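You operate a simulated robot arm through the tools that you are given. There is no shell and no other tool.

Carry out the task below with a simulated robot arm. There is one attempt and no reset: what you move stays moved.

## Task
Put things in order on the top of the long bench. At the end: the white bar shim (marked "0.6") from the top of the long bench stands where the gold extension ring stood; the orange job ticket is on the banded silver tin; the white camera (marked "B") from the top of the long bench stands where the white bar shim stood; the narrow purple box (marked "MEDIA") is on the yellow card box; the gold extension ring stands where the narrow purple box stood; whatever was shut is shut again. Leave all else as you found it, and nothing knocked over. Set down upright: narrow purple box.
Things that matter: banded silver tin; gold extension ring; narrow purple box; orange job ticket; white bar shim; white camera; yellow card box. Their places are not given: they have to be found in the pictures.

The check looks at the end state, three seconds after you hand in, the way a careful person would. Anything else that was tipped, shoved, dropped, spilled or broken makes it a failure.

## Robot
A 7-joint arm with a two-finger parallel gripper, fixed in place. Base frame: the origin is on the floor under the middle of its stand, x ahead of it, y to its left, z up; the work surface is at about z = 800. Readings come in mm, degrees, newtons and seconds.
With the tool pointing down near the work surface it reaches from about 300 to 700 mm from the base axis. Its first joint turns from -66.0 to 66.0 degrees. Payload 1.57 kg.
The tool frame sits at the grasp point between the pads (the TCP): z along the fingers, y along the line on which they close. The tips reach 30 mm beyond it. Largest opening 110 mm; finger width 24, thickness 12; the body of the gripper, 48 by 112 mm, starts 78 mm behind the TCP.
Orientation is that of the tool frame in the base frame, as a unit quaternion [x, y, z, w]. With the fingers straight down and closing along the base's y, the tool's x points along the base's -x, its y along +y and its z along -z.

## Interface
- The arm moves only by the tool drive_tool. Its argument "steps" is a list of rows, each an object (a shift or turn left out is 0, a gripper value left out holds the last) with "linear": the shift along the tool's x, y, z in units of 40 mm (1.0 is 40 mm), a list of three; "delta_rot": the turn, a rotation vector about the tool's x, y, z in units of 8 degrees (1.0 is 8 degrees), a list of three; "claw": the opening, from 0 (shut) to 1 (fully open). In form: [{"linear": [dx, dy, dz], "delta_rot": [ax, ay, az], "claw": claw}, ...]. A call has 1 to 20 rows; each row shifts and turns the commanded pose from where the row before left it, along the tool's axes as they then stand. A call with a number of a shift or a turn outside -1 to 1 is refused whole. Each row takes 0.2 s and may step no farther than 50 mm and 8.6 degrees from the row before; otherwise, or with a gripper value out of range, the whole call is refused. Where a pose cannot be reached the arm comes as near as it can. A force on the tool above 40 N (or 10 N above the force at the start of the call, whichever is more), or a blocked arm, ends the call early, and 0.2 s more pass. The fingers move at their own pace (about 108 mm/s each) and stop on an object; they squeeze with about 29 N. The grip force told is the motor's: it shows also when the fingers shut on nothing. Time passes only in rows, and 0.2 s behind the last, so rows that do not move let the fingers close. It gives the time, the measured TCP pose, the force on the tool (base axes), the opening and the grip force at its end, in the units of the frame above (readings bear some noise), with the torque about the TCP (base axes, N m) and any sound that the robot's microphone picked up.
- Cameras (640 x 400 px; columns grow to the right, rows downward): "scene" is fixed at [168.6, -409.6, 1383.9]; the picture's right is [0.64, -0.77, 0.00], its down [-0.58, -0.48, -0.66] and it looks along [0.51, 0.42, -0.75] (base axes); focal length 280 px, centre (320, 200). "wrist" rides on the gripper at [70, 16, -141] in the tool frame; the picture's right is [-0.23, 0.97, 0.00], its down [-0.86, -0.20, -0.48] and it looks along [-0.47, -0.11, 0.88] (tool axes); focal length 222 px, centre (320, 200).
- camera(camera): a new picture of that camera. No time passes.
- probe_pixels(camera, pixels): there is no depth. For up to 12 entries [column, row, z] of the newest picture of that camera ("zoom" is the newest enlarged one), the place [x, y] in the base frame at which the ray of that pixel passes the height z, good to about 2 mm. No time passes.
- enlarge(camera, box): a new picture of the part [left, top, right, bottom] of that camera's present view, enlarged. No time passes.
- finish_job(): hands the job in; it is judged then, once.

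Leave the gripper open and the arm clear of the work at the hand-in unless told otherwise.

The tools are called after "Call:" as a command line: name --argument value ..., lists and objects as JSON in quotes. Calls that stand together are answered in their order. drive_tool: Moves the arm, as the interface text tells. Its arguments: {"type":"object","properties":{"steps":{"type":"array"}},"required":["steps"]} The other tools are called the same way: camera (camera) takes a picture; probe_pixels (camera, pixels) gives the place at which the rays of pixels pass given heights; enlarge (camera, box) takes an enlarged picture of a part of a camera's view; finish_job () hands the job in.

At the start:

```text
time: 0.0
position: [358.1, -279.9, 1155.6]
orientation: [-0.001, 1.0, 0.0, 0.0]
force: [-0.6, -0.4, 0.1]
moment: [0.0, -0.03, -0.01]
opening: 110.1
finger_force: 0.0
```

scene: 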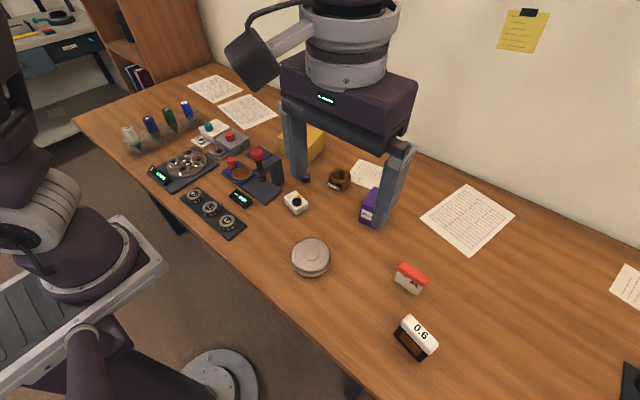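
wrist: 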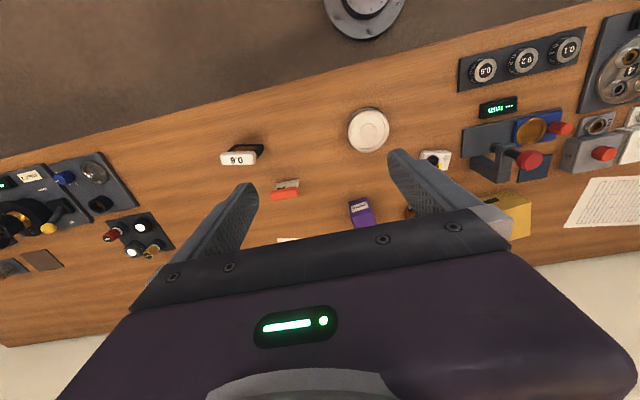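

I see the bench from the scene camera: the white bar "0.6" near (415,338), a red/white thing at (410,277), a silver tin at (310,257), a white cube near (296,203), a brown ring at (339,180), a purple box at (372,205) and a yellow box at (305,145). I'll enlarge these areas to identify things.

Call:
enlarge --camera "scene" --box '[260, 110, 420, 230]'

Call:
enlarge --camera "scene" --box '[360, 240, 480, 380]'

Call:
enlarge --camera "scene" --box '[110, 80, 290, 250]'

Call:
enlarge --camera "wrist" --box '[210, 90, 420, 230]'

Call:
enlarge --camera "wrist" --box '[0, 130, 200, 300]'

Call:
enlarge --camera "wrist" --box '[400, 20, 640, 240]'

```text
3.33 times, centred on (340, 170) of scene
```

zoom: 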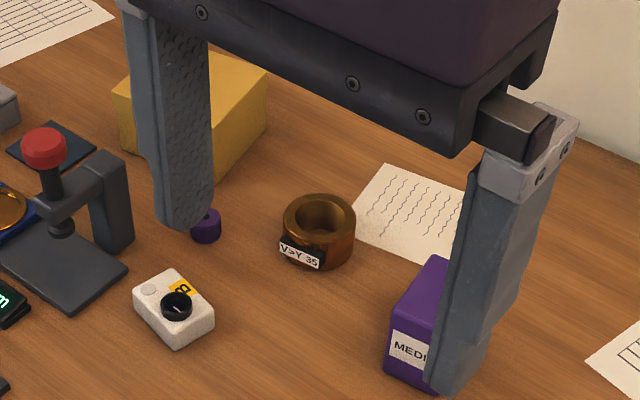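

```text
2.86 times, centred on (420, 310) of scene
```

zoom: 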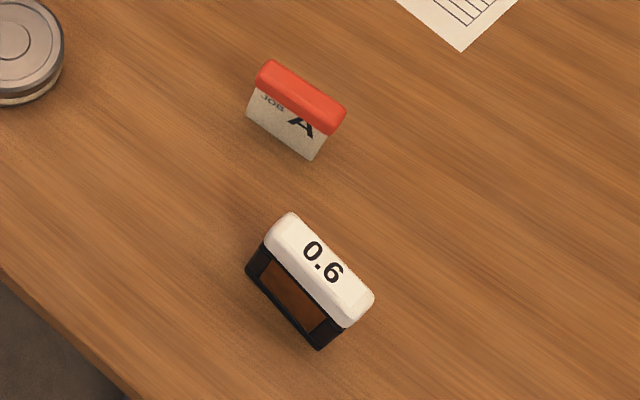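

```text
2.35 times, centred on (200, 165) of scene
```

zoom: 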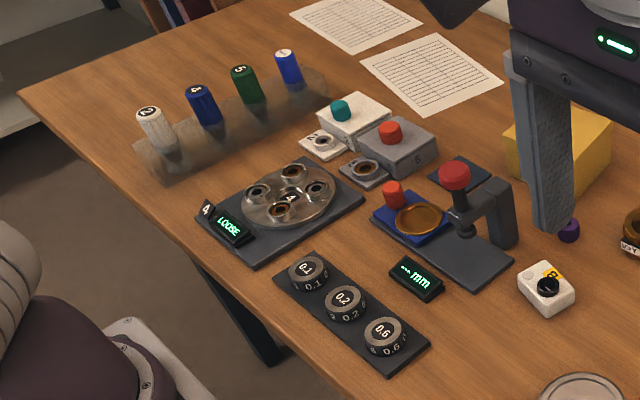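

```text
2.86 times, centred on (315, 160) of wrist
```

zoom: 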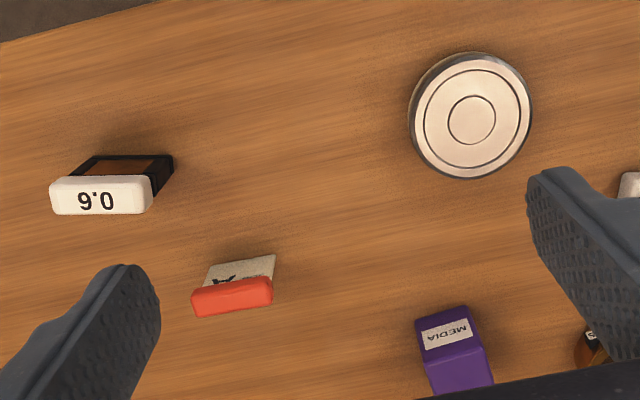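

```text
2.35 times, centred on (100, 215) of wrist
```

zoom: 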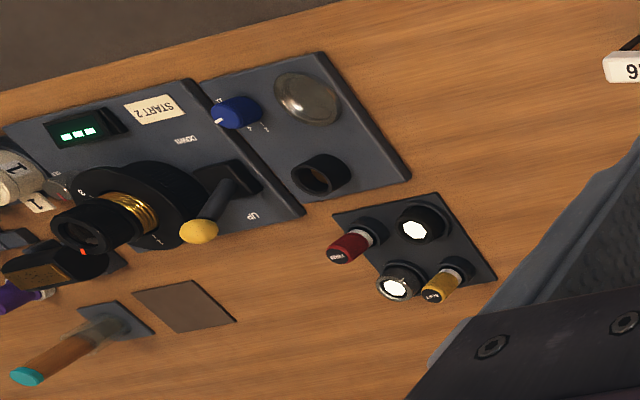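

```text
1.82 times, centred on (520, 130) of wrist
```

zoom: 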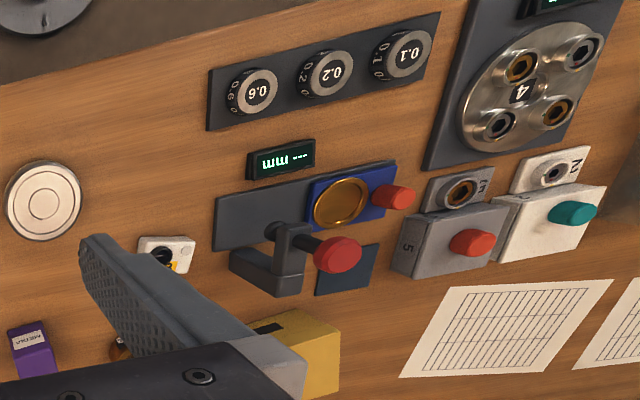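

The likely objects: white "0.6" bar standing on a dark body, red-orange topped "JOB A" ticket, silver round tin, white cube with "B" and a black knob, a bronze/gold ring "VSY 35", purple "MEDIA" box, yellow box. I'll probe rough locations and look closer at the tin and the rest of the bench.

Call:
probe_pixels --camera "scene" --pixels '[[415, 340, 800], [410, 285, 800], [310, 262, 800], [296, 205, 800], [339, 183, 800], [370, 215, 800], [305, 155, 800], [306, 180, 800]]'

Call:
enlarge --camera "scene" --box '[270, 220, 350, 290]'

Call:
enlarge --camera "scene" --box '[440, 180, 640, 400]'

Call:
enlarge --camera "scene" --box '[0, 0, 200, 130]'

```text
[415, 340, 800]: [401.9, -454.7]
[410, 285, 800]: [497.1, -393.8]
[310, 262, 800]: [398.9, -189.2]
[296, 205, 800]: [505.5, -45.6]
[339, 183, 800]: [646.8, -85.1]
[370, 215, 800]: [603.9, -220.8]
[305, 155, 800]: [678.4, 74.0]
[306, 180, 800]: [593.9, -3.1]
```

```text
5.71 times, centred on (310, 255) of scene
```

zoom: 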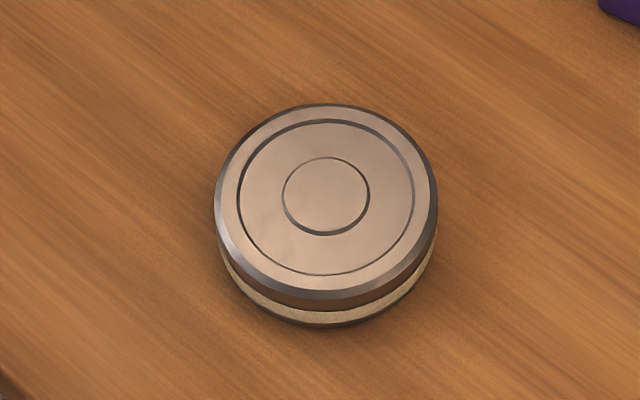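

```text
1.82 times, centred on (540, 290) of scene
```

zoom: 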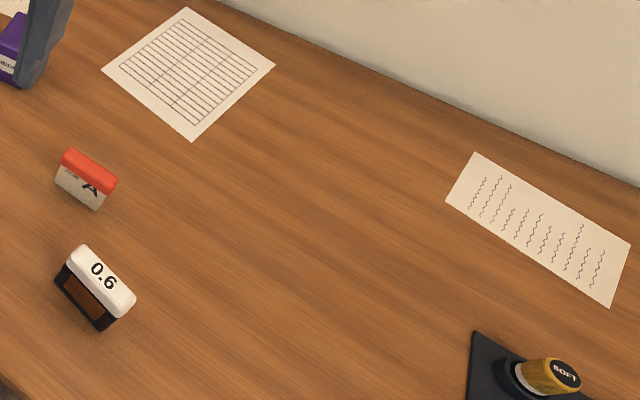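

```text
3.08 times, centred on (100, 65) of scene
```

zoom: 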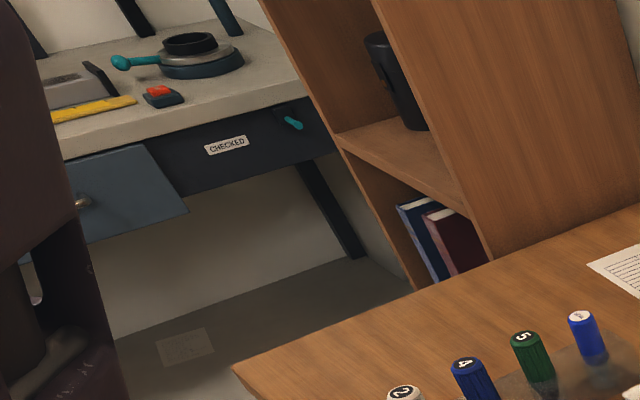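

The bench view makes sense: tin around (399,-189), camera B around (505,-46), ring (647,-85), purple box (604,-221), ticket (497,-394), shim (402,-455). There's also a small purple cylinder near pixel (306,180). I'll move the arm up over the middle-left for a better wrist view, staying high.

Call:
drive_tool --steps '[{"linear": [-0.4, 0.9, 0.3], "claw": 1}, {"linear": [-0.4, 0.9, 0.3]}, {"linear": [-0.4, 0.9, 0.3]}, {"linear": [-0.4, 0.9, 0.3]}, {"linear": [-0.4, 0.9, 0.3]}, {"linear": [-0.4, 0.9, 0.3]}]'

Call:
camera --camera "wrist"

Call:
camera --camera "scene"

```text
time: 1.4
position: [455.2, -66.9, 1082.1]
orientation: [-0.001, 1.0, -0.001, 0.0]
force: [0.0, 0.0, -0.2]
moment: [0.01, 0.0, -0.02]
opening: 110.0
finger_force: 0.1
```

```text
taken
```

wrist: 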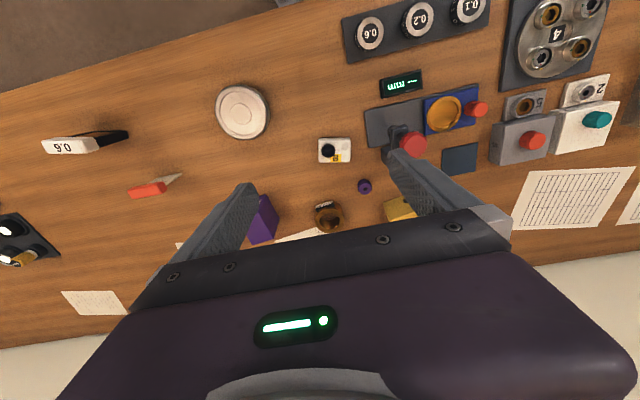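

```text
taken
```

scene: 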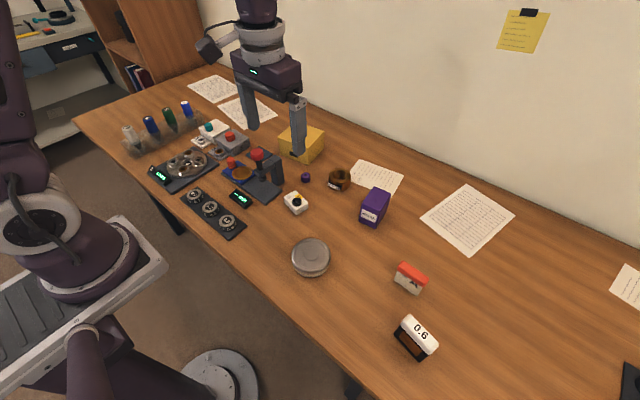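

Now most objects are visible without occlusion. I'll enlarge each in the scene picture for accurate measurement.

Call:
enlarge --camera "scene" --box '[340, 170, 420, 240]'

Call:
probe_pixels --camera "zoom" --pixels '[[320, 200, 800]]'

Call:
enlarge --camera "scene" --box '[270, 110, 360, 220]'

Call:
enlarge --camera "scene" --box '[380, 250, 450, 370]'

```text
5.71 times, centred on (380, 205) of scene
```

zoom: 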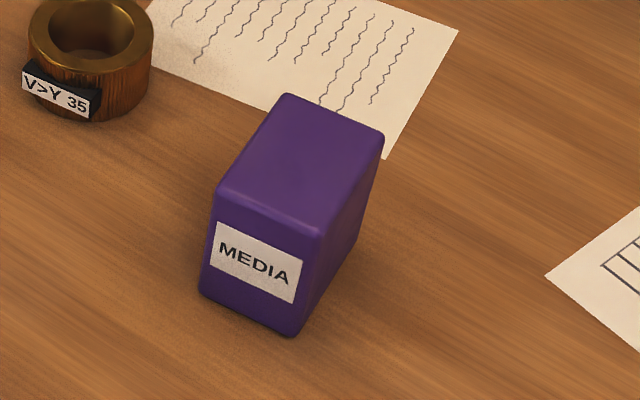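

```text
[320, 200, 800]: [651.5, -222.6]
```

```text
3.64 times, centred on (315, 165) of scene
```

zoom: 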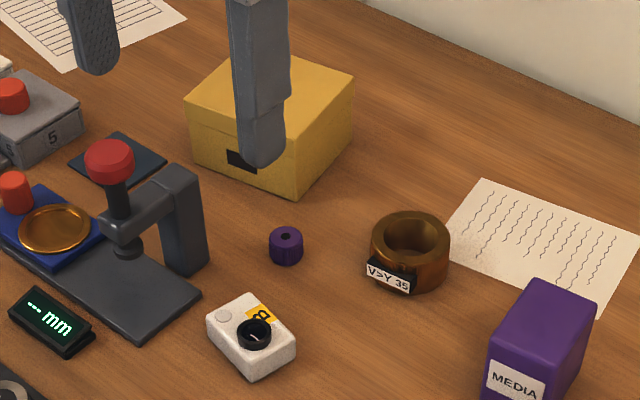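

```text
3.33 times, centred on (415, 310) of scene
```

zoom: 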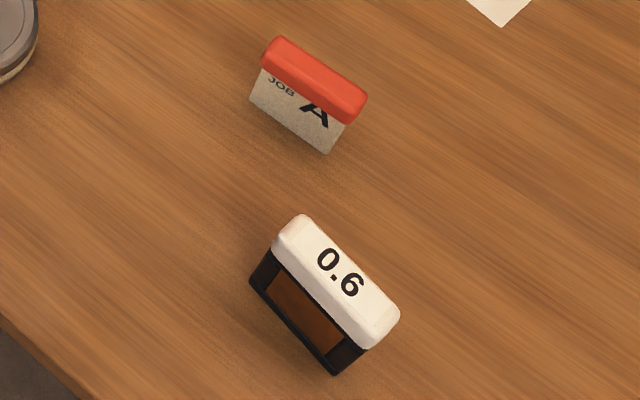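

The ring (gold, tagged "VSY 35"), the purple MEDIA box, the white camera B, the yellow box, all identified. I'll now probe corners of the purple box (scene pixels: bottom-left (359.0,221.6), bottom-right (375.3,228.6), top corners (361.6,203.6), (379.7,210.6), (373.9,186.6), (391.0,194.0)) at several heights to get its dimensions.

Call:
probe_pixels --camera "scene" --pixels '[[359.0, 221.6, 800], [375.3, 228.6, 800], [361.6, 203.6, 850], [379.7, 210.6, 850], [373.9, 186.6, 850], [391.0, 194.0, 850], [361.6, 203.6, 880], [379.7, 210.6, 880], [373.9, 186.6, 880], [391.0, 194.0, 880]]'

```text
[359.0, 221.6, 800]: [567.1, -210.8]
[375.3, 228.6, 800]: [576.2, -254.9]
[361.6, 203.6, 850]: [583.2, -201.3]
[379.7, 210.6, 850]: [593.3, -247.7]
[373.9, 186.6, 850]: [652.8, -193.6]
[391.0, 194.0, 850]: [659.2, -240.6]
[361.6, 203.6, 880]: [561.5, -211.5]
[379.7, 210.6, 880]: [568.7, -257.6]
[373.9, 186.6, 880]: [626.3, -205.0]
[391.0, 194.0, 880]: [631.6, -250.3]
```

Purple box: about 46 (y) × 66 (x) × 71 mm high, centre ≈ (604,-228), turned ~7°. Now I move over to the right side (above ticket/shim, still high at z≈1000) which also clears the scene view of the yellow box.

Call:
drive_tool --steps '[{"linear": [0.14, -0.88, 0.2]}, {"linear": [0.14, -0.88, 0.2]}, {"linear": [0.14, -0.88, 0.2]}, {"linear": [0.14, -0.88, 0.2]}, {"linear": [0.14, -0.88, 0.2]}, {"linear": [0.14, -0.88, 0.2]}, {"linear": [0.14, -0.88, 0.2]}, {"linear": [0.14, -0.88, 0.2]}, {"linear": [0.14, -0.88, 0.2]}, {"linear": [0.14, -0.88, 0.2]}]'

Call:
camera --camera "wrist"

Call:
camera --camera "scene"

Call:
enlarge --camera "scene" --box '[260, 110, 360, 172]'

```text
time: 3.6
position: [395.8, -417.0, 1002.1]
orientation: [-0.001, 1.0, 0.0, 0.0]
force: [0.2, 0.4, -0.8]
moment: [-0.02, 0.03, 0.02]
opening: 110.0
finger_force: 0.1
```

```text
taken
```

wrist: 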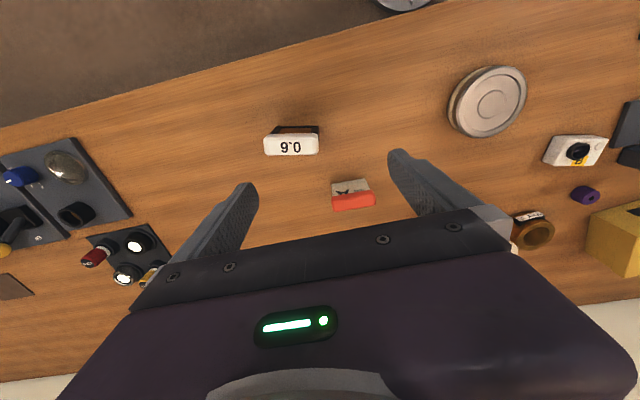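

```text
taken
```

scene: 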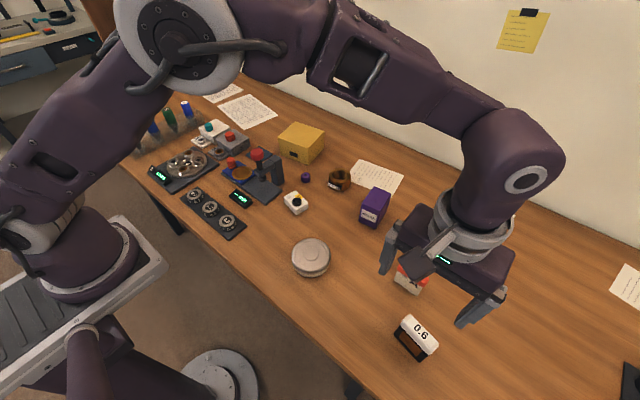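

```text
6.40 times, centred on (310, 141) of scene
```

zoom: 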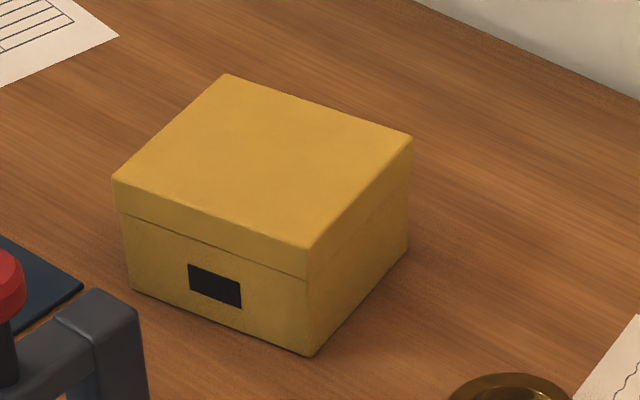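

The yellow card box is clear: a lidded box. I'll probe its corners in this zoom: bottom (133,290), (312,356), (406,252); top (113,180), (311,247), (412,137), (224,74).

Call:
probe_pixels --camera "zoom" --pixels '[[133, 290, 800], [312, 356, 800], [406, 252, 800], [113, 180, 850], [311, 247, 850], [412, 137, 850], [224, 74, 850], [113, 180, 870], [311, 247, 870], [412, 137, 870], [224, 74, 870]]'

Call:
enlarge --camera "scene" --box '[270, 165, 370, 227]'

```text
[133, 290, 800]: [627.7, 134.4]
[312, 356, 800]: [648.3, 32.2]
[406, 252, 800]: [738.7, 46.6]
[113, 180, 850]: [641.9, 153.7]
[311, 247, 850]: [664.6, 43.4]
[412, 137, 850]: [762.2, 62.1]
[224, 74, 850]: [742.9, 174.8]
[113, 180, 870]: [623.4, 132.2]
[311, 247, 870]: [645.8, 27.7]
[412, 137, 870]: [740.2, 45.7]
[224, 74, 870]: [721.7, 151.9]
```

```text
6.40 times, centred on (320, 196) of scene
```

zoom: 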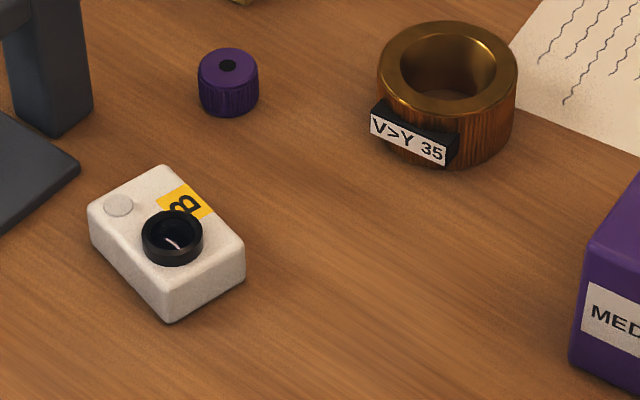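

Yellow box: ~107×96 mm top at z≈868, top centre ≈ (685,91), turned ~11°. Now probe the camera corners and the ring in this zoom (camera bottom (168,322), (95,240), (243,277), top (90,207), (162,167), (243,240), (166,297); ring top centre (448,62), bottom (451,124); purple knob (228,65)).

Call:
probe_pixels --camera "zoom" --pixels '[[168, 322, 800], [95, 240, 800], [243, 277, 800], [90, 207, 820], [162, 167, 820], [243, 240, 820], [166, 297, 820], [448, 62, 835], [451, 124, 800], [448, 62, 845], [228, 110, 800], [228, 65, 820]]'

Call:
enlarge --camera "wrist" --box '[230, 100, 390, 230]'

Call:
enlarge --camera "wrist" --box '[420, 40, 640, 280]'

```text
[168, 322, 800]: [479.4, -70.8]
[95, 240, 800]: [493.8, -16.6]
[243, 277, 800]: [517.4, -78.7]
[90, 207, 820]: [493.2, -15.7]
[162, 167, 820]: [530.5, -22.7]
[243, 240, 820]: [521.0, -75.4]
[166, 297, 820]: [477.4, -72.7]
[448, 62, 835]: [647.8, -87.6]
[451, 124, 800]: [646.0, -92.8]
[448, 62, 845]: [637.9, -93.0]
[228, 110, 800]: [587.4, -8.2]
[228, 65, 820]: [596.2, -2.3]
```

```text
3.08 times, centred on (310, 165) of wrist
```

zoom: 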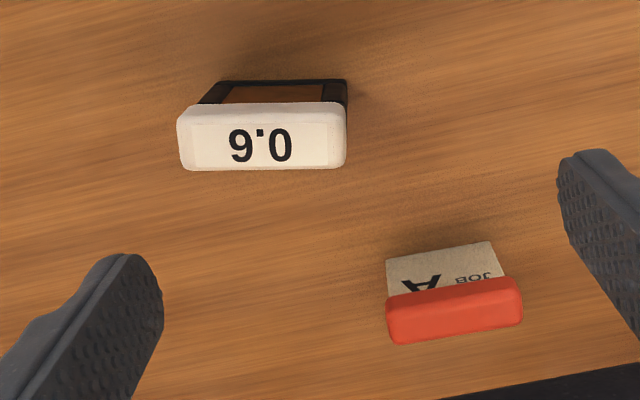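

```text
1.67 times, centred on (530, 160) of wrist
```

zoom: 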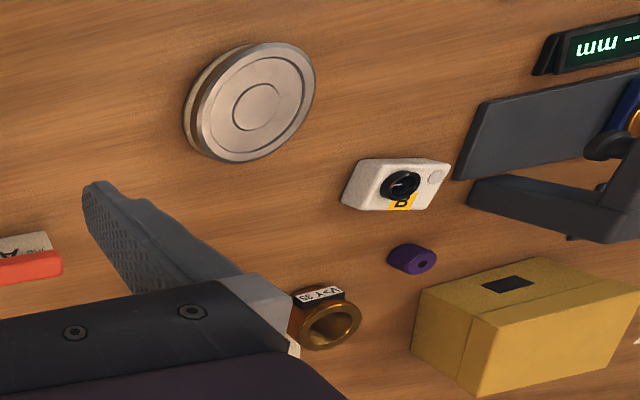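

Camera B: ~57×38×20 mm body, centre ≈ (505,-47), ring: ~61 mm dia × ~36 high, centre ≈ (646,-91). Now get a high zoom of the shim in the scene for its corners, and use the wrist zoom as well.

Call:
enlarge --camera "scene" --box '[380, 305, 450, 370]'

```text
6.15 times, centred on (415, 338) of scene
```

zoom: 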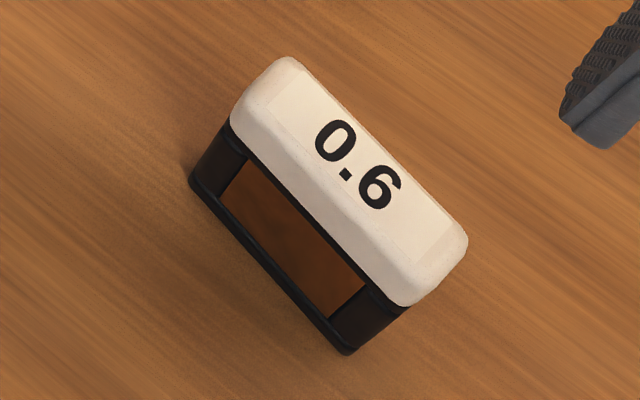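

Probe shim corners: bottom (191,187), (346,353); white bar's top corners (240,100), (290,58), (466,235), (415,285).

Call:
probe_pixels --camera "zoom" --pixels '[[191, 187, 800], [346, 353, 800], [240, 100, 840], [290, 58, 840], [466, 235, 840], [415, 285, 840], [240, 100, 860], [290, 58, 860], [466, 235, 860], [415, 285, 860], [408, 306, 830], [231, 118, 830]]'

Call:
probe_pixels --camera "wrist" --pixels '[[264, 151, 850], [319, 151, 850], [318, 134, 850], [265, 136, 850], [273, 127, 800], [318, 127, 800], [333, 202, 840], [375, 198, 840], [332, 183, 800], [366, 179, 800]]'

```text
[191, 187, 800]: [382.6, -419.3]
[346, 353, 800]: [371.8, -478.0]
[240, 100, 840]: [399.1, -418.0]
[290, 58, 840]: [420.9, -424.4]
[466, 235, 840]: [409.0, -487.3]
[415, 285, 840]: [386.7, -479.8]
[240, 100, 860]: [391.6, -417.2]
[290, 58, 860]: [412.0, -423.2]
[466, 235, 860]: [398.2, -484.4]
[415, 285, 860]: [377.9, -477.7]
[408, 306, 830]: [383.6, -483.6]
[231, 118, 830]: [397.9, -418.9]
```

```text
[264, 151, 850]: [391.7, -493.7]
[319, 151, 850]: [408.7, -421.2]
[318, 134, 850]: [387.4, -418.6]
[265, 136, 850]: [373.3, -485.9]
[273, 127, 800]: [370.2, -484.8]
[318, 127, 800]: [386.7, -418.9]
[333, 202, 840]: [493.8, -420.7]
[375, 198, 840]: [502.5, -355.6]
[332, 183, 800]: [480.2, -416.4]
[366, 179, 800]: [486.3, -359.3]
```

The shim works out at roughly 60×20 mm, ~85 mm tall, centred near (387,-452), turned about -10°. I'll start with the purple box: moving above and slightly behind it for a close wrist look at z≈980.

Call:
drive_tool --steps '[{"linear": [-0.68, 0.84, 0.09]}, {"linear": [-0.68, 0.84, 0.09]}, {"linear": [-0.68, 0.84, 0.09]}, {"linear": [-0.68, 0.84, 0.09]}, {"linear": [-0.68, 0.84, 0.09]}, {"linear": [-0.68, 0.84, 0.09]}]'

Call:
camera --camera "wrist"

Call:
enlarge --camera "wrist" --box '[240, 120, 400, 220]'

```text
time: 5.0
position: [557.0, -214.7, 985.7]
orientation: [0.001, 1.0, 0.001, -0.001]
force: [0.3, 0.5, 0.2]
moment: [0.0, 0.03, 0.01]
opening: 110.1
finger_force: 0.1
```

```text
taken
```

wrist: 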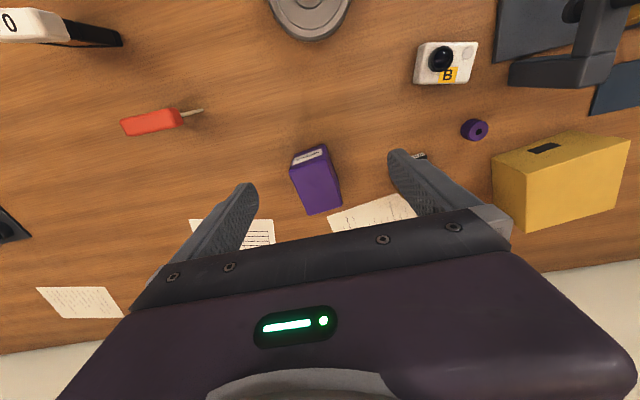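

```text
4.00 times, centred on (320, 170) of wrist
```

zoom: 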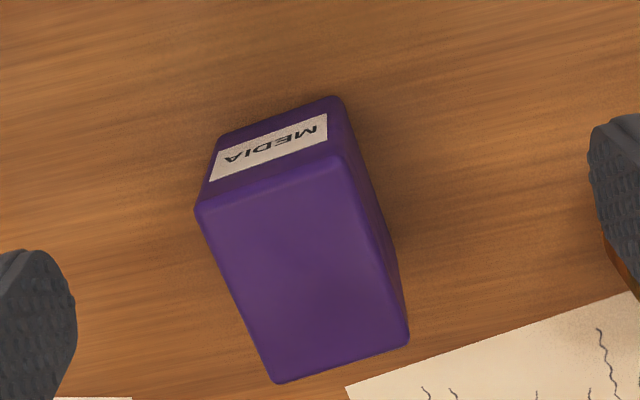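

The box top face corners in the zoom: (197,207), (345,157), (408,340), (276,382); bottom front edge (222,137)–(335,97). Probe them.

Call:
probe_pixels --camera "zoom" --pixels '[[197, 207, 870], [345, 157, 870], [408, 340, 870], [276, 382, 870], [222, 137, 800], [335, 97, 800], [408, 343, 800]]'

```text
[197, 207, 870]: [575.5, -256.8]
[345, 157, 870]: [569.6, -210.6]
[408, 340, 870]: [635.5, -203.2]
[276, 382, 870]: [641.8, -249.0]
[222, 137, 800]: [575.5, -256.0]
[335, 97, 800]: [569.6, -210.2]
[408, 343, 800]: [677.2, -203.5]
```

The wrist measurement is consistent: purple box centre (605.6,-229.9), yaw ≈ +7°, top z 870. I'll shift above it and turn the tool +7° about vertical (tool z negative), then check the pose.

Call:
drive_tool --steps '[{"linear": [-0.6, -0.19, 0.3], "claw": 1}, {"linear": [-0.6, -0.19, 0.3], "delta_rot": [0, 0, -0.875]}, {}]'

Call:
enlarge --camera "wrist" --box '[220, 120, 420, 245]'

```text
time: 5.8
position: [607.1, -229.9, 959.8]
orientation: [-0.062, 0.998, 0.0, 0.001]
force: [0.4, -0.7, -0.1]
moment: [0.02, -0.01, 0.0]
opening: 110.1
finger_force: 0.1
```

```text
3.20 times, centred on (320, 182) of wrist
```

zoom: 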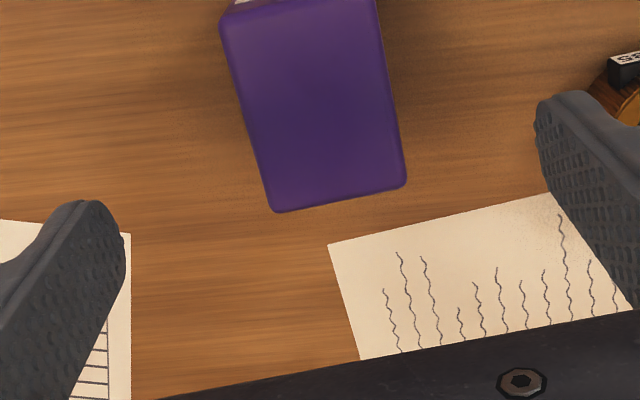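

Pose is right (yaw +7°, over (607,-230)). Fingers straddle the box. I descend 120 mm to z≈840, then close.

Call:
drive_tool --steps '[{"linear": [0, 0, 0.75]}, {"linear": [0, 0, 0.75]}, {"linear": [0, 0, 0.75]}, {"linear": [0, 0, 0.75]}, {}]'

Call:
camera --camera "scene"

Call:
camera --camera "wrist"

```text
time: 7.0
position: [608.4, -231.5, 835.5]
orientation: [-0.062, 0.998, 0.0, 0.0]
force: [-0.1, -0.1, 0.4]
moment: [0.01, -0.01, -0.02]
opening: 109.9
finger_force: 0.1
```

```text
taken
```

scene: 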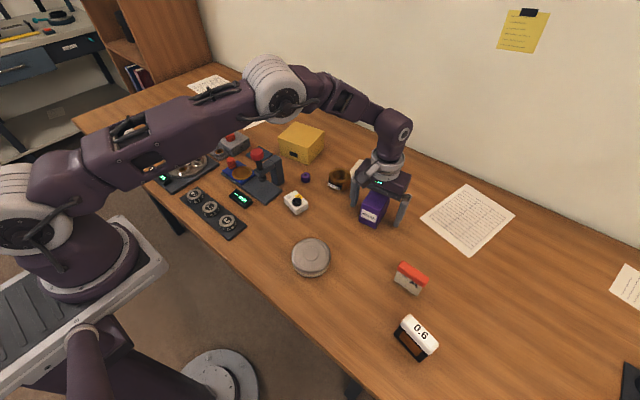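

```text
taken
```

wrist: 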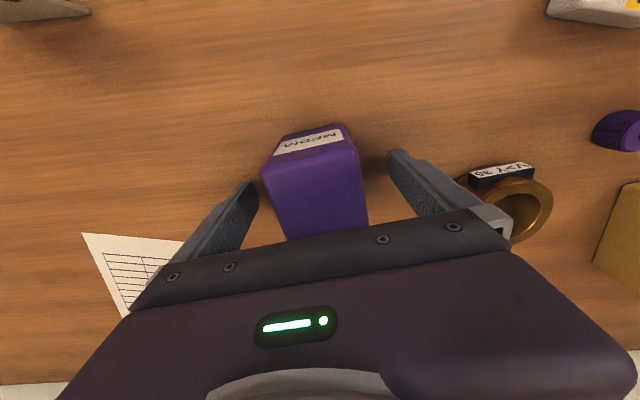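

Fingers straddle the purple box, ring and others are clear. Closing now with pausing rows.

Call:
drive_tool --steps '[{"claw": 0}, {}, {}, {}]'

```text
time: 8.0
position: [608.9, -232.0, 835.8]
orientation: [-0.061, 0.998, 0.001, 0.0]
force: [-0.2, 0.4, -0.2]
moment: [0.01, -0.03, -0.02]
opening: 49.8
finger_force: 29.6
```

Gripped at 49.8 mm with 29.6 N. Lift straight up 128 mm.

Call:
drive_tool --steps '[{"linear": [0, 0, -0.3]}, {"linear": [0, 0, -0.7]}, {"linear": [0, 0, -0.8]}, {"linear": [0, 0, -0.8]}, {"linear": [0, 0, -0.6]}, {}]'

Call:
camera --camera "wrist"

Call:
camera --camera "scene"

```text
time: 9.4
position: [608.2, -229.1, 967.0]
orientation: [-0.061, 0.998, 0.001, 0.0]
force: [0.6, -0.1, -0.9]
moment: [0.02, 0.0, 0.0]
opening: 49.7
finger_force: 29.3
```

```text
taken
```

wrist: 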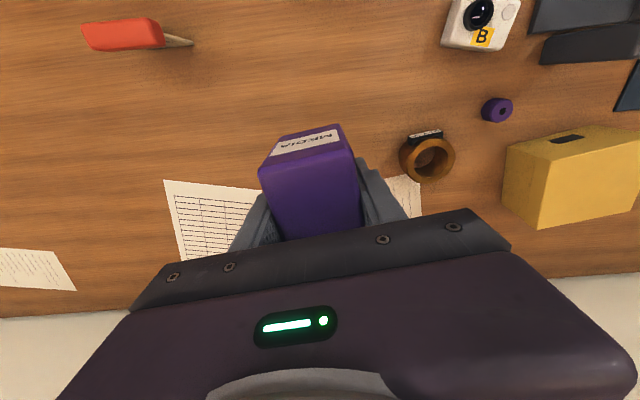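

```text
taken
```

scene: 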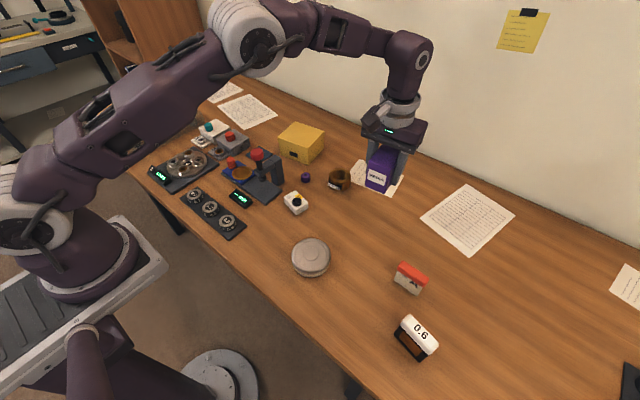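

Box is held upright and lifted. Now carry it at z≈966 to over the yellow box (TCP target ≈ (680,90)), then turn 4° more to align with the yellow box.

Call:
drive_tool --steps '[{"linear": [-0.304, 0.857, 0]}, {"linear": [-0.304, 0.857, 0]}, {"linear": [-0.304, 0.857, 0]}, {"linear": [-0.304, 0.857, 0]}, {"linear": [-0.304, 0.857, 0]}, {"linear": [-0.304, 0.857, 0]}, {"linear": [-0.304, 0.857, 0]}, {"linear": [-0.304, 0.857, 0]}, {"linear": [-0.304, 0.857, 0]}, {"delta_rot": [0, 0, -0.5]}, {}]'

Call:
camera --camera "wrist"

Call:
camera --camera "scene"

Call:
enlarge --camera "scene" --box '[250, 80, 370, 180]'

```text
time: 11.8
position: [681.0, 89.9, 968.0]
orientation: [-0.097, 0.995, 0.0, -0.001]
force: [-0.6, 0.1, -1.3]
moment: [-0.01, 0.02, 0.02]
opening: 49.8
finger_force: 29.0
```

```text
taken
```

wrist: 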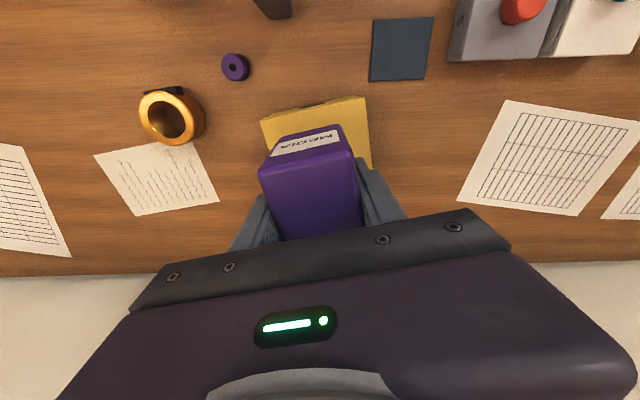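

```text
taken
```

scene: 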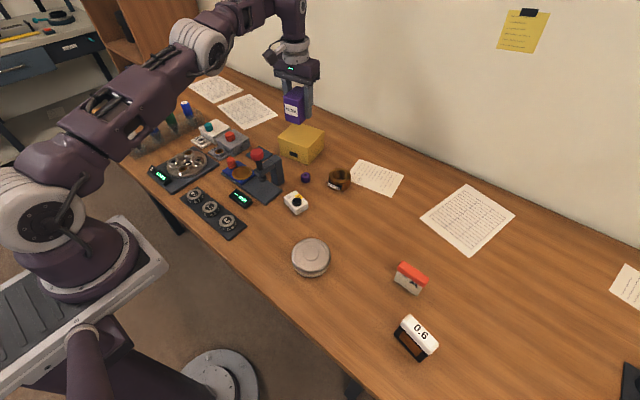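

```text
4.00 times, centred on (310, 130) of scene
```

zoom: 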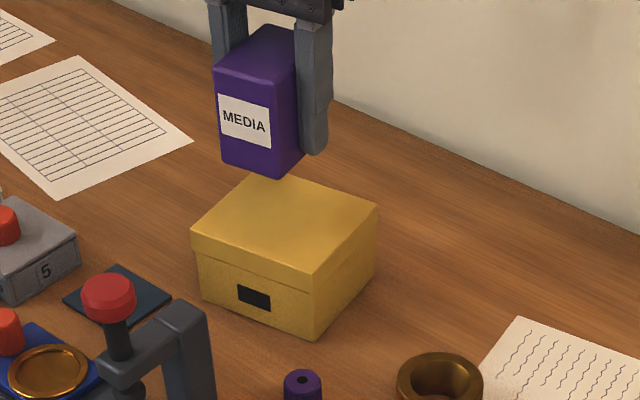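

Reached (681,90). I'll verify the yellow box top corners in the wrist view: (262,121), (366,97), at z≈867.

Call:
enlarge --camera "wrist" --box '[240, 80, 400, 180]'

Call:
probe_pixels --camera "zoom" --pixels '[[85, 165, 867], [502, 67, 867], [85, 165, 868], [528, 270, 867], [320, 123, 867]]'

```text
4.00 times, centred on (320, 130) of wrist
```

zoom: 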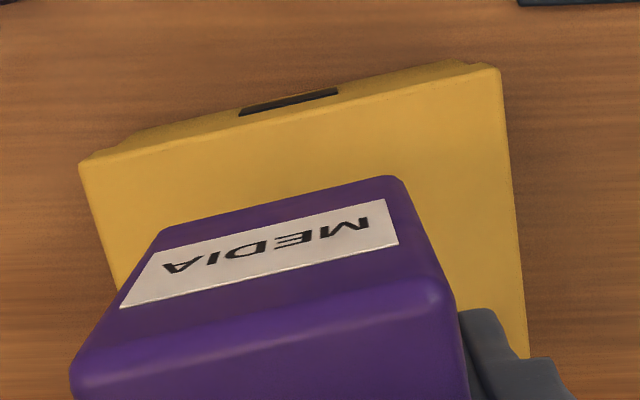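

```text
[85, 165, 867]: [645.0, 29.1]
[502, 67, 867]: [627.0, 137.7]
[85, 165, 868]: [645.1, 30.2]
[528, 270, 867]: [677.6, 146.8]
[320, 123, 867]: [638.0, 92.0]
```

Yellow top centre ≈ (683,92), front edge as expected; box will sit fully on the lid. Lower ~54 mm first, to just above contact.

Call:
drive_tool --steps '[{"linear": [0, 0, 0.7]}, {"linear": [0, 0, 0.5]}, {"linear": [0, 0, 0.15]}, {}]'

Call:
enlarge --camera "scene" --box '[260, 90, 350, 165]'

```text
time: 12.8
position: [680.3, 88.4, 915.1]
orientation: [-0.096, 0.995, 0.001, 0.0]
force: [-0.2, 0.2, -0.8]
moment: [0.02, 0.01, -0.01]
opening: 49.4
finger_force: 28.8
```

```text
5.33 times, centred on (305, 128) of scene
```

zoom: 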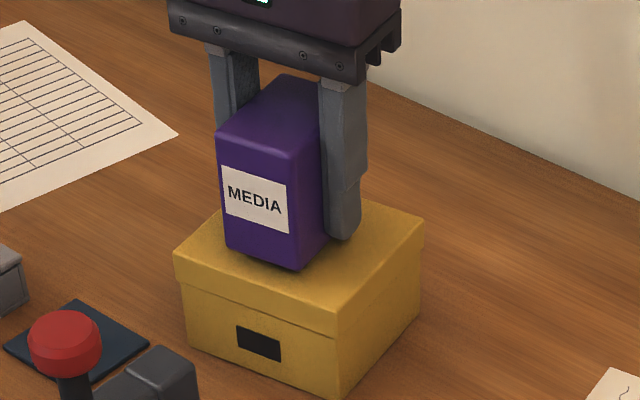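

Just above the lid (~6 mm gap estimated). Lower in 2 mm steps watching force.

Call:
drive_tool --steps '[{"linear": [0, 0, 0.05]}, {"linear": [0, 0, 0.05]}, {}]'

Call:
drive_tool --steps '[{"linear": [0, 0, 0.025]}, {}]'

Call:
drive_tool --steps '[{"linear": [0, 0, 0.025]}, {}]'

```text
time: 13.6
position: [680.0, 88.7, 910.4]
orientation: [-0.097, 0.995, 0.0, 0.0]
force: [0.6, -1.0, -1.9]
moment: [0.0, 0.0, -0.01]
opening: 49.8
finger_force: 28.8
```

```text
time: 14.2
position: [680.8, 90.3, 908.2]
orientation: [-0.096, 0.995, 0.0, 0.0]
force: [-0.8, -0.1, -1.2]
moment: [0.0, -0.02, -0.02]
opening: 49.6
finger_force: 29.0
```

```text
time: 14.8
position: [680.9, 89.4, 907.5]
orientation: [-0.095, 0.996, -0.001, 0.0]
force: [-0.1, -0.5, -0.8]
moment: [0.02, 0.0, -0.02]
opening: 49.5
finger_force: 29.3
```

No contact yet (force ~ -1 N). Continue in 1 mm steps.

Call:
drive_tool --steps '[{"linear": [0, 0, 0.025]}, {}]'

Call:
drive_tool --steps '[{"linear": [0, 0, 0.025]}, {}]'

Call:
drive_tool --steps '[{"linear": [0, 0, 0.025]}, {}]'

```text
time: 15.4
position: [681.2, 89.8, 905.4]
orientation: [-0.096, 0.995, 0.0, 0.001]
force: [-0.8, 0.9, 0.3]
moment: [0.03, -0.06, 0.04]
opening: 49.9
finger_force: 28.8
```

```text
time: 16.0
position: [681.0, 89.3, 905.1]
orientation: [-0.095, 0.995, 0.0, 0.0]
force: [-2.8, 3.0, 14.1]
moment: [0.01, 0.35, -0.04]
opening: 49.7
finger_force: 29.0
```

```text
time: 16.6
position: [680.2, 89.7, 905.2]
orientation: [-0.096, 0.995, 0.0, 0.002]
force: [1.0, 3.2, 24.0]
moment: [0.1, -0.06, 0.01]
opening: 50.0
finger_force: 28.5
```

Contact made (force up to 24 N). Relax 1.5 mm up, then open the fingers.

Call:
drive_tool --steps '[{"linear": [0, 0, -0.04]}, {}]'

Call:
drive_tool --steps '[{"claw": 0.7}, {}, {}]'

Call:
enlarge --camera "scene" --box '[260, 90, 350, 165]'

```text
time: 17.2
position: [680.7, 88.2, 904.9]
orientation: [-0.096, 0.995, 0.001, 0.0]
force: [7.0, 1.9, 14.0]
moment: [0.18, -0.68, 0.01]
opening: 49.7
finger_force: 28.9
```

```text
time: 18.0
position: [680.4, 90.0, 905.5]
orientation: [-0.096, 0.995, -0.001, 0.0]
force: [-0.6, 0.5, 0.0]
moment: [-0.01, 0.0, -0.01]
opening: 77.1
finger_force: 0.1
```

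```text
5.33 times, centred on (305, 128) of scene
```

zoom: 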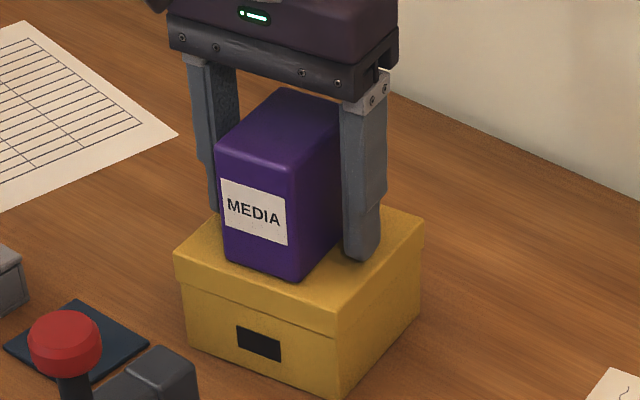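

Purple box stands upright on the yellow box. Retreat straight up 100 mm, open fully, square the tool up again, and move to view the ring.

Call:
drive_tool --steps '[{"linear": [0, 0, -0.4]}, {"linear": [0, 0, -0.7]}, {"linear": [0, 0, -0.7]}, {"linear": [0, 0, -0.7]}, {"delta_rot": [0, 0, 0.6875], "claw": 1}, {"delta_rot": [0, 0, 0.6875]}, {"linear": [0.452, -0.85, 0.1]}, {"linear": [0.452, -0.85, 0.1]}, {"linear": [0.452, -0.85, 0.1]}, {"linear": [0.452, -0.85, 0.1]}, {"linear": [0.452, -0.85, 0.1]}, {}]'

Call:
camera --camera "wrist"

Call:
camera --camera "scene"

Call:
enlarge --camera "wrist" --box '[240, 120, 400, 220]'

```text
time: 20.6
position: [587.5, -81.4, 986.8]
orientation: [0.0, 1.0, 0.0, 0.0]
force: [0.1, -0.1, -0.3]
moment: [-0.04, 0.0, 0.04]
opening: 110.0
finger_force: 0.0
```

```text
taken
```

wrist: 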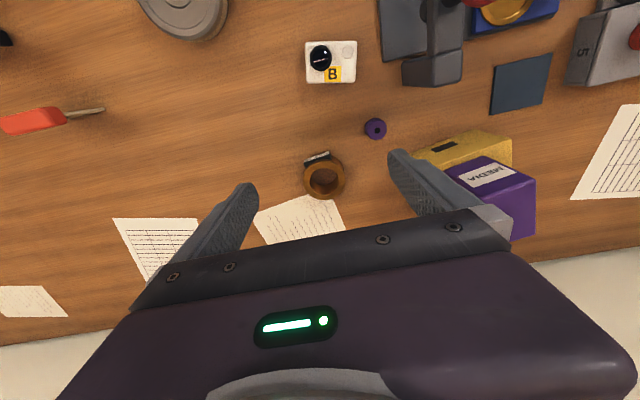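

```text
taken
```

scene: 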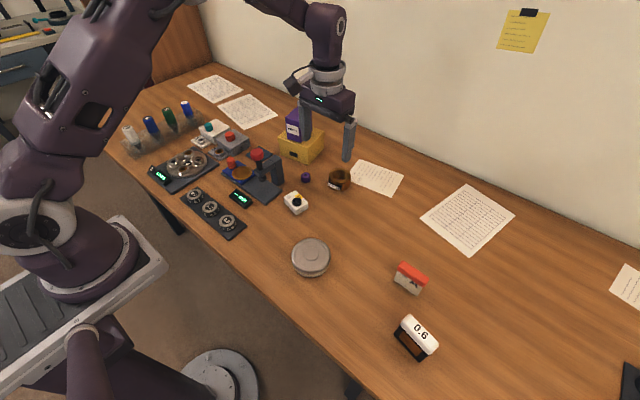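

```text
4.00 times, centred on (320, 170) of wrist
```

zoom: 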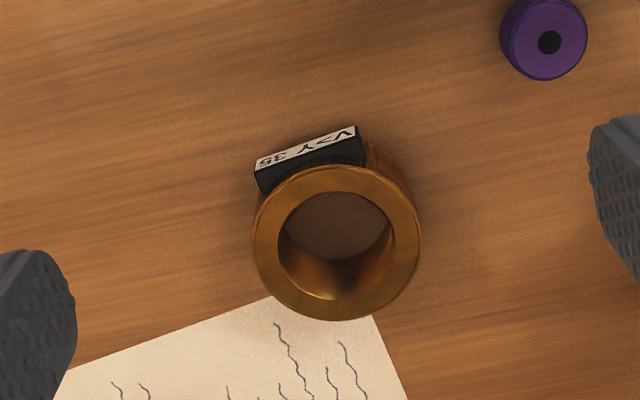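

The ring is seen clearly: top outer circle spans (253..421, 165..320) in the zoom, tag toward the robot side. Probe centre and edges at heights 835/840.

Call:
probe_pixels --camera "zoom" --pixels '[[337, 242, 835], [337, 242, 840], [337, 242, 845], [253, 245, 838], [421, 240, 838], [335, 165, 838], [338, 320, 838], [258, 190, 825], [365, 155, 825], [543, 42, 820]]'

Call:
enlarge --camera "scene" --box '[320, 160, 370, 200]'

```text
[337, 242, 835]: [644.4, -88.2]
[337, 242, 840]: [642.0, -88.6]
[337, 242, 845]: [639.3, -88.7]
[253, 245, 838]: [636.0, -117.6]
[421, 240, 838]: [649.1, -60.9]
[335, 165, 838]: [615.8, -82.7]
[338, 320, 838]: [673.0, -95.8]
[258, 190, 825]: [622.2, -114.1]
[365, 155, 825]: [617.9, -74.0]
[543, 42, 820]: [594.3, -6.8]
```

```text
10.00 times, centred on (345, 180) of scene
```

zoom: 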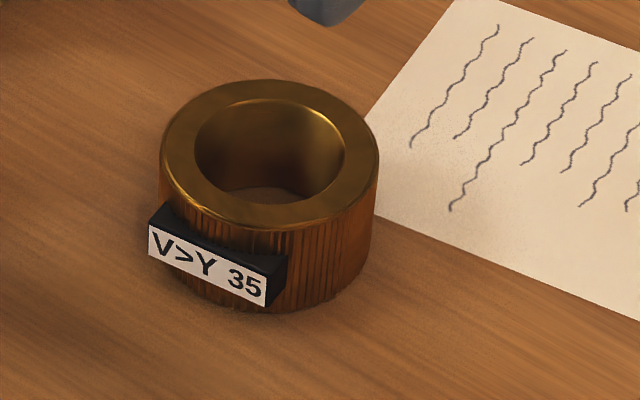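

Call:
probe_pixels --camera "zoom" --pixels '[[269.5, 154, 830], [269.5, 154, 835], [269.5, 154, 840], [271, 237, 800], [160, 158, 835], [379, 158, 835], [150, 227, 825], [285, 285, 820], [366, 115, 800], [375, 212, 800]]'

```text
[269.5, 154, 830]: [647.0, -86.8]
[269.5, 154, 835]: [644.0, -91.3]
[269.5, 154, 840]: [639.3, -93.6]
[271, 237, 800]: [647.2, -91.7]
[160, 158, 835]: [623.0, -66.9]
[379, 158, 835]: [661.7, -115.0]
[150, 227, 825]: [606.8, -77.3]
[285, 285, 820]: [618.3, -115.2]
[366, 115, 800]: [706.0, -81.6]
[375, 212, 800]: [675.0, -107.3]
```

Ring: centre ≈ (645.5,-89.5), 61.7 mm diameter, top ≈ 834. Tag faces the robot side, so closing along y is clear of it. Move over it, lower to z≈890 for a check.

Call:
drive_tool --steps '[{"linear": [-0.7, -0.11, 0], "claw": 1}, {"linear": [-0.71, -0.11, 0]}, {"linear": [0, 0, 0.8]}, {"linear": [0, 0, 0.8]}, {"linear": [0, 0, 0.8]}, {}]'

Call:
camera --camera "wrist"

Call:
enlarge --camera "scene" --box '[270, 110, 400, 220]'

```text
time: 22.0
position: [646.2, -86.2, 887.1]
orientation: [0.001, 1.0, 0.0, 0.0]
force: [0.8, 1.1, -0.5]
moment: [-0.04, -0.01, -0.02]
opening: 110.1
finger_force: 0.1
```

```text
taken
```

wrist: 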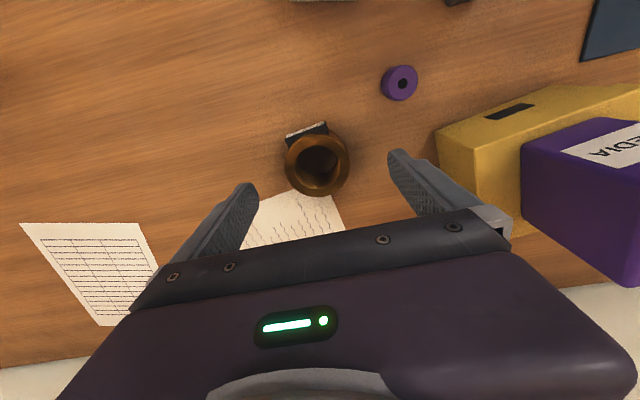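

```text
3.64 times, centred on (335, 165) of scene
```

zoom: 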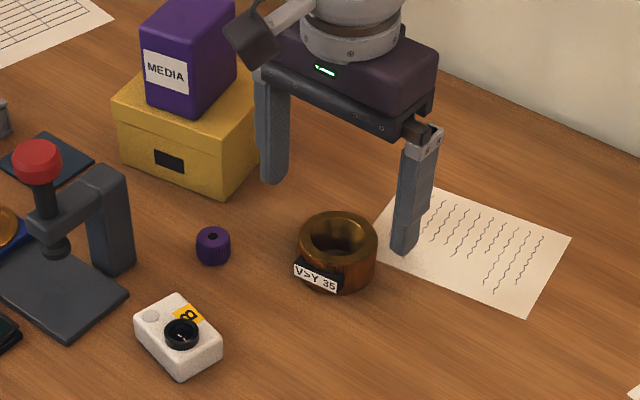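

Ring is well centred between the fingers; both tips will land clear of ring, knob and yellow box. Descend ~51 mm to z≈837.

Call:
drive_tool --steps '[{"linear": [0, 0, 0.6]}, {"linear": [0, 0, 0.5]}, {"linear": [0, 0, 0.15]}, {}]'

Call:
camera --camera "wrist"

Call:
enlarge --camera "scene" --box '[290, 130, 390, 210]'

```text
time: 23.0
position: [644.7, -89.4, 838.2]
orientation: [0.001, 1.0, -0.001, 0.0]
force: [0.1, 0.4, 0.4]
moment: [0.03, 0.02, -0.01]
opening: 109.7
finger_force: 0.0
```

```text
taken
```

wrist: 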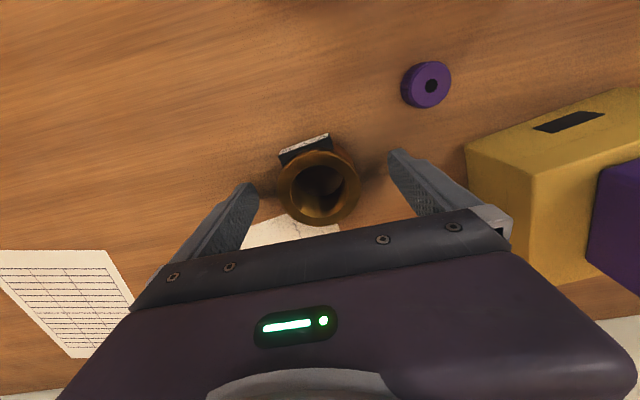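

```text
5.00 times, centred on (340, 170) of scene
```

zoom: 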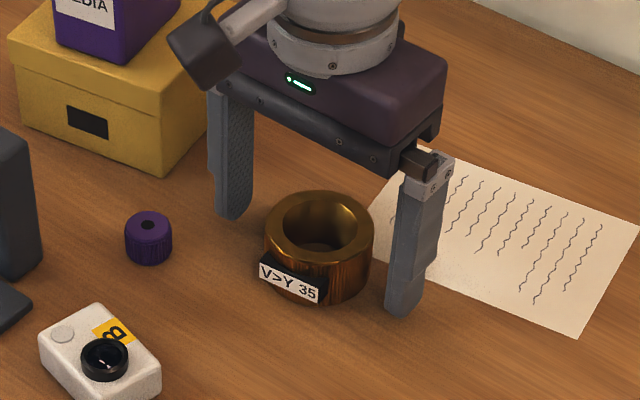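

Good straddle. Lower 3 mm more and close.

Call:
drive_tool --steps '[{"linear": [0, 0, 0.08]}, {"claw": 0}, {}, {}, {}]'

```text
time: 24.2
position: [645.1, -88.8, 835.4]
orientation: [0.0, 1.0, 0.0, 0.0]
force: [0.0, 0.4, 0.9]
moment: [0.01, 0.0, 0.0]
opening: 61.8
finger_force: 29.4
```

Ring gripped at 61.8 mm. Lift 100 mm and carry to over the purple box's old place (605.6,-229.9).

Call:
drive_tool --steps '[{"linear": [0, 0, -0.3]}, {"linear": [0, 0, -0.7]}, {"linear": [0, 0, -0.8]}, {"linear": [0, 0, -0.7]}, {"linear": [0.25, -0.879, 0]}, {"linear": [0.25, -0.879, 0]}, {"linear": [0.25, -0.879, 0]}, {"linear": [0.25, -0.879, 0]}, {}]'

Call:
camera --camera "wrist"

Call:
camera --camera "scene"

```text
time: 26.2
position: [606.7, -232.7, 935.2]
orientation: [0.0, 1.0, 0.0, 0.0]
force: [-0.5, -0.5, -1.5]
moment: [-0.03, -0.01, 0.0]
opening: 62.1
finger_force: 29.0
```

```text
taken
```

wrist: 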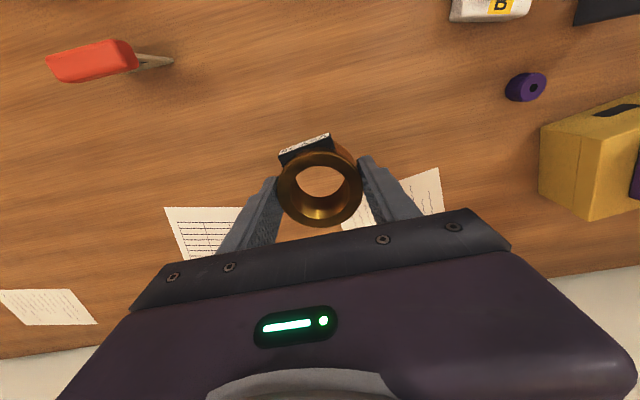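

```text
taken
```

scene: 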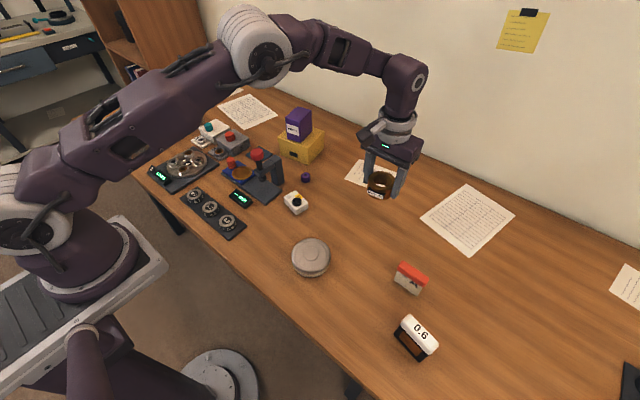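

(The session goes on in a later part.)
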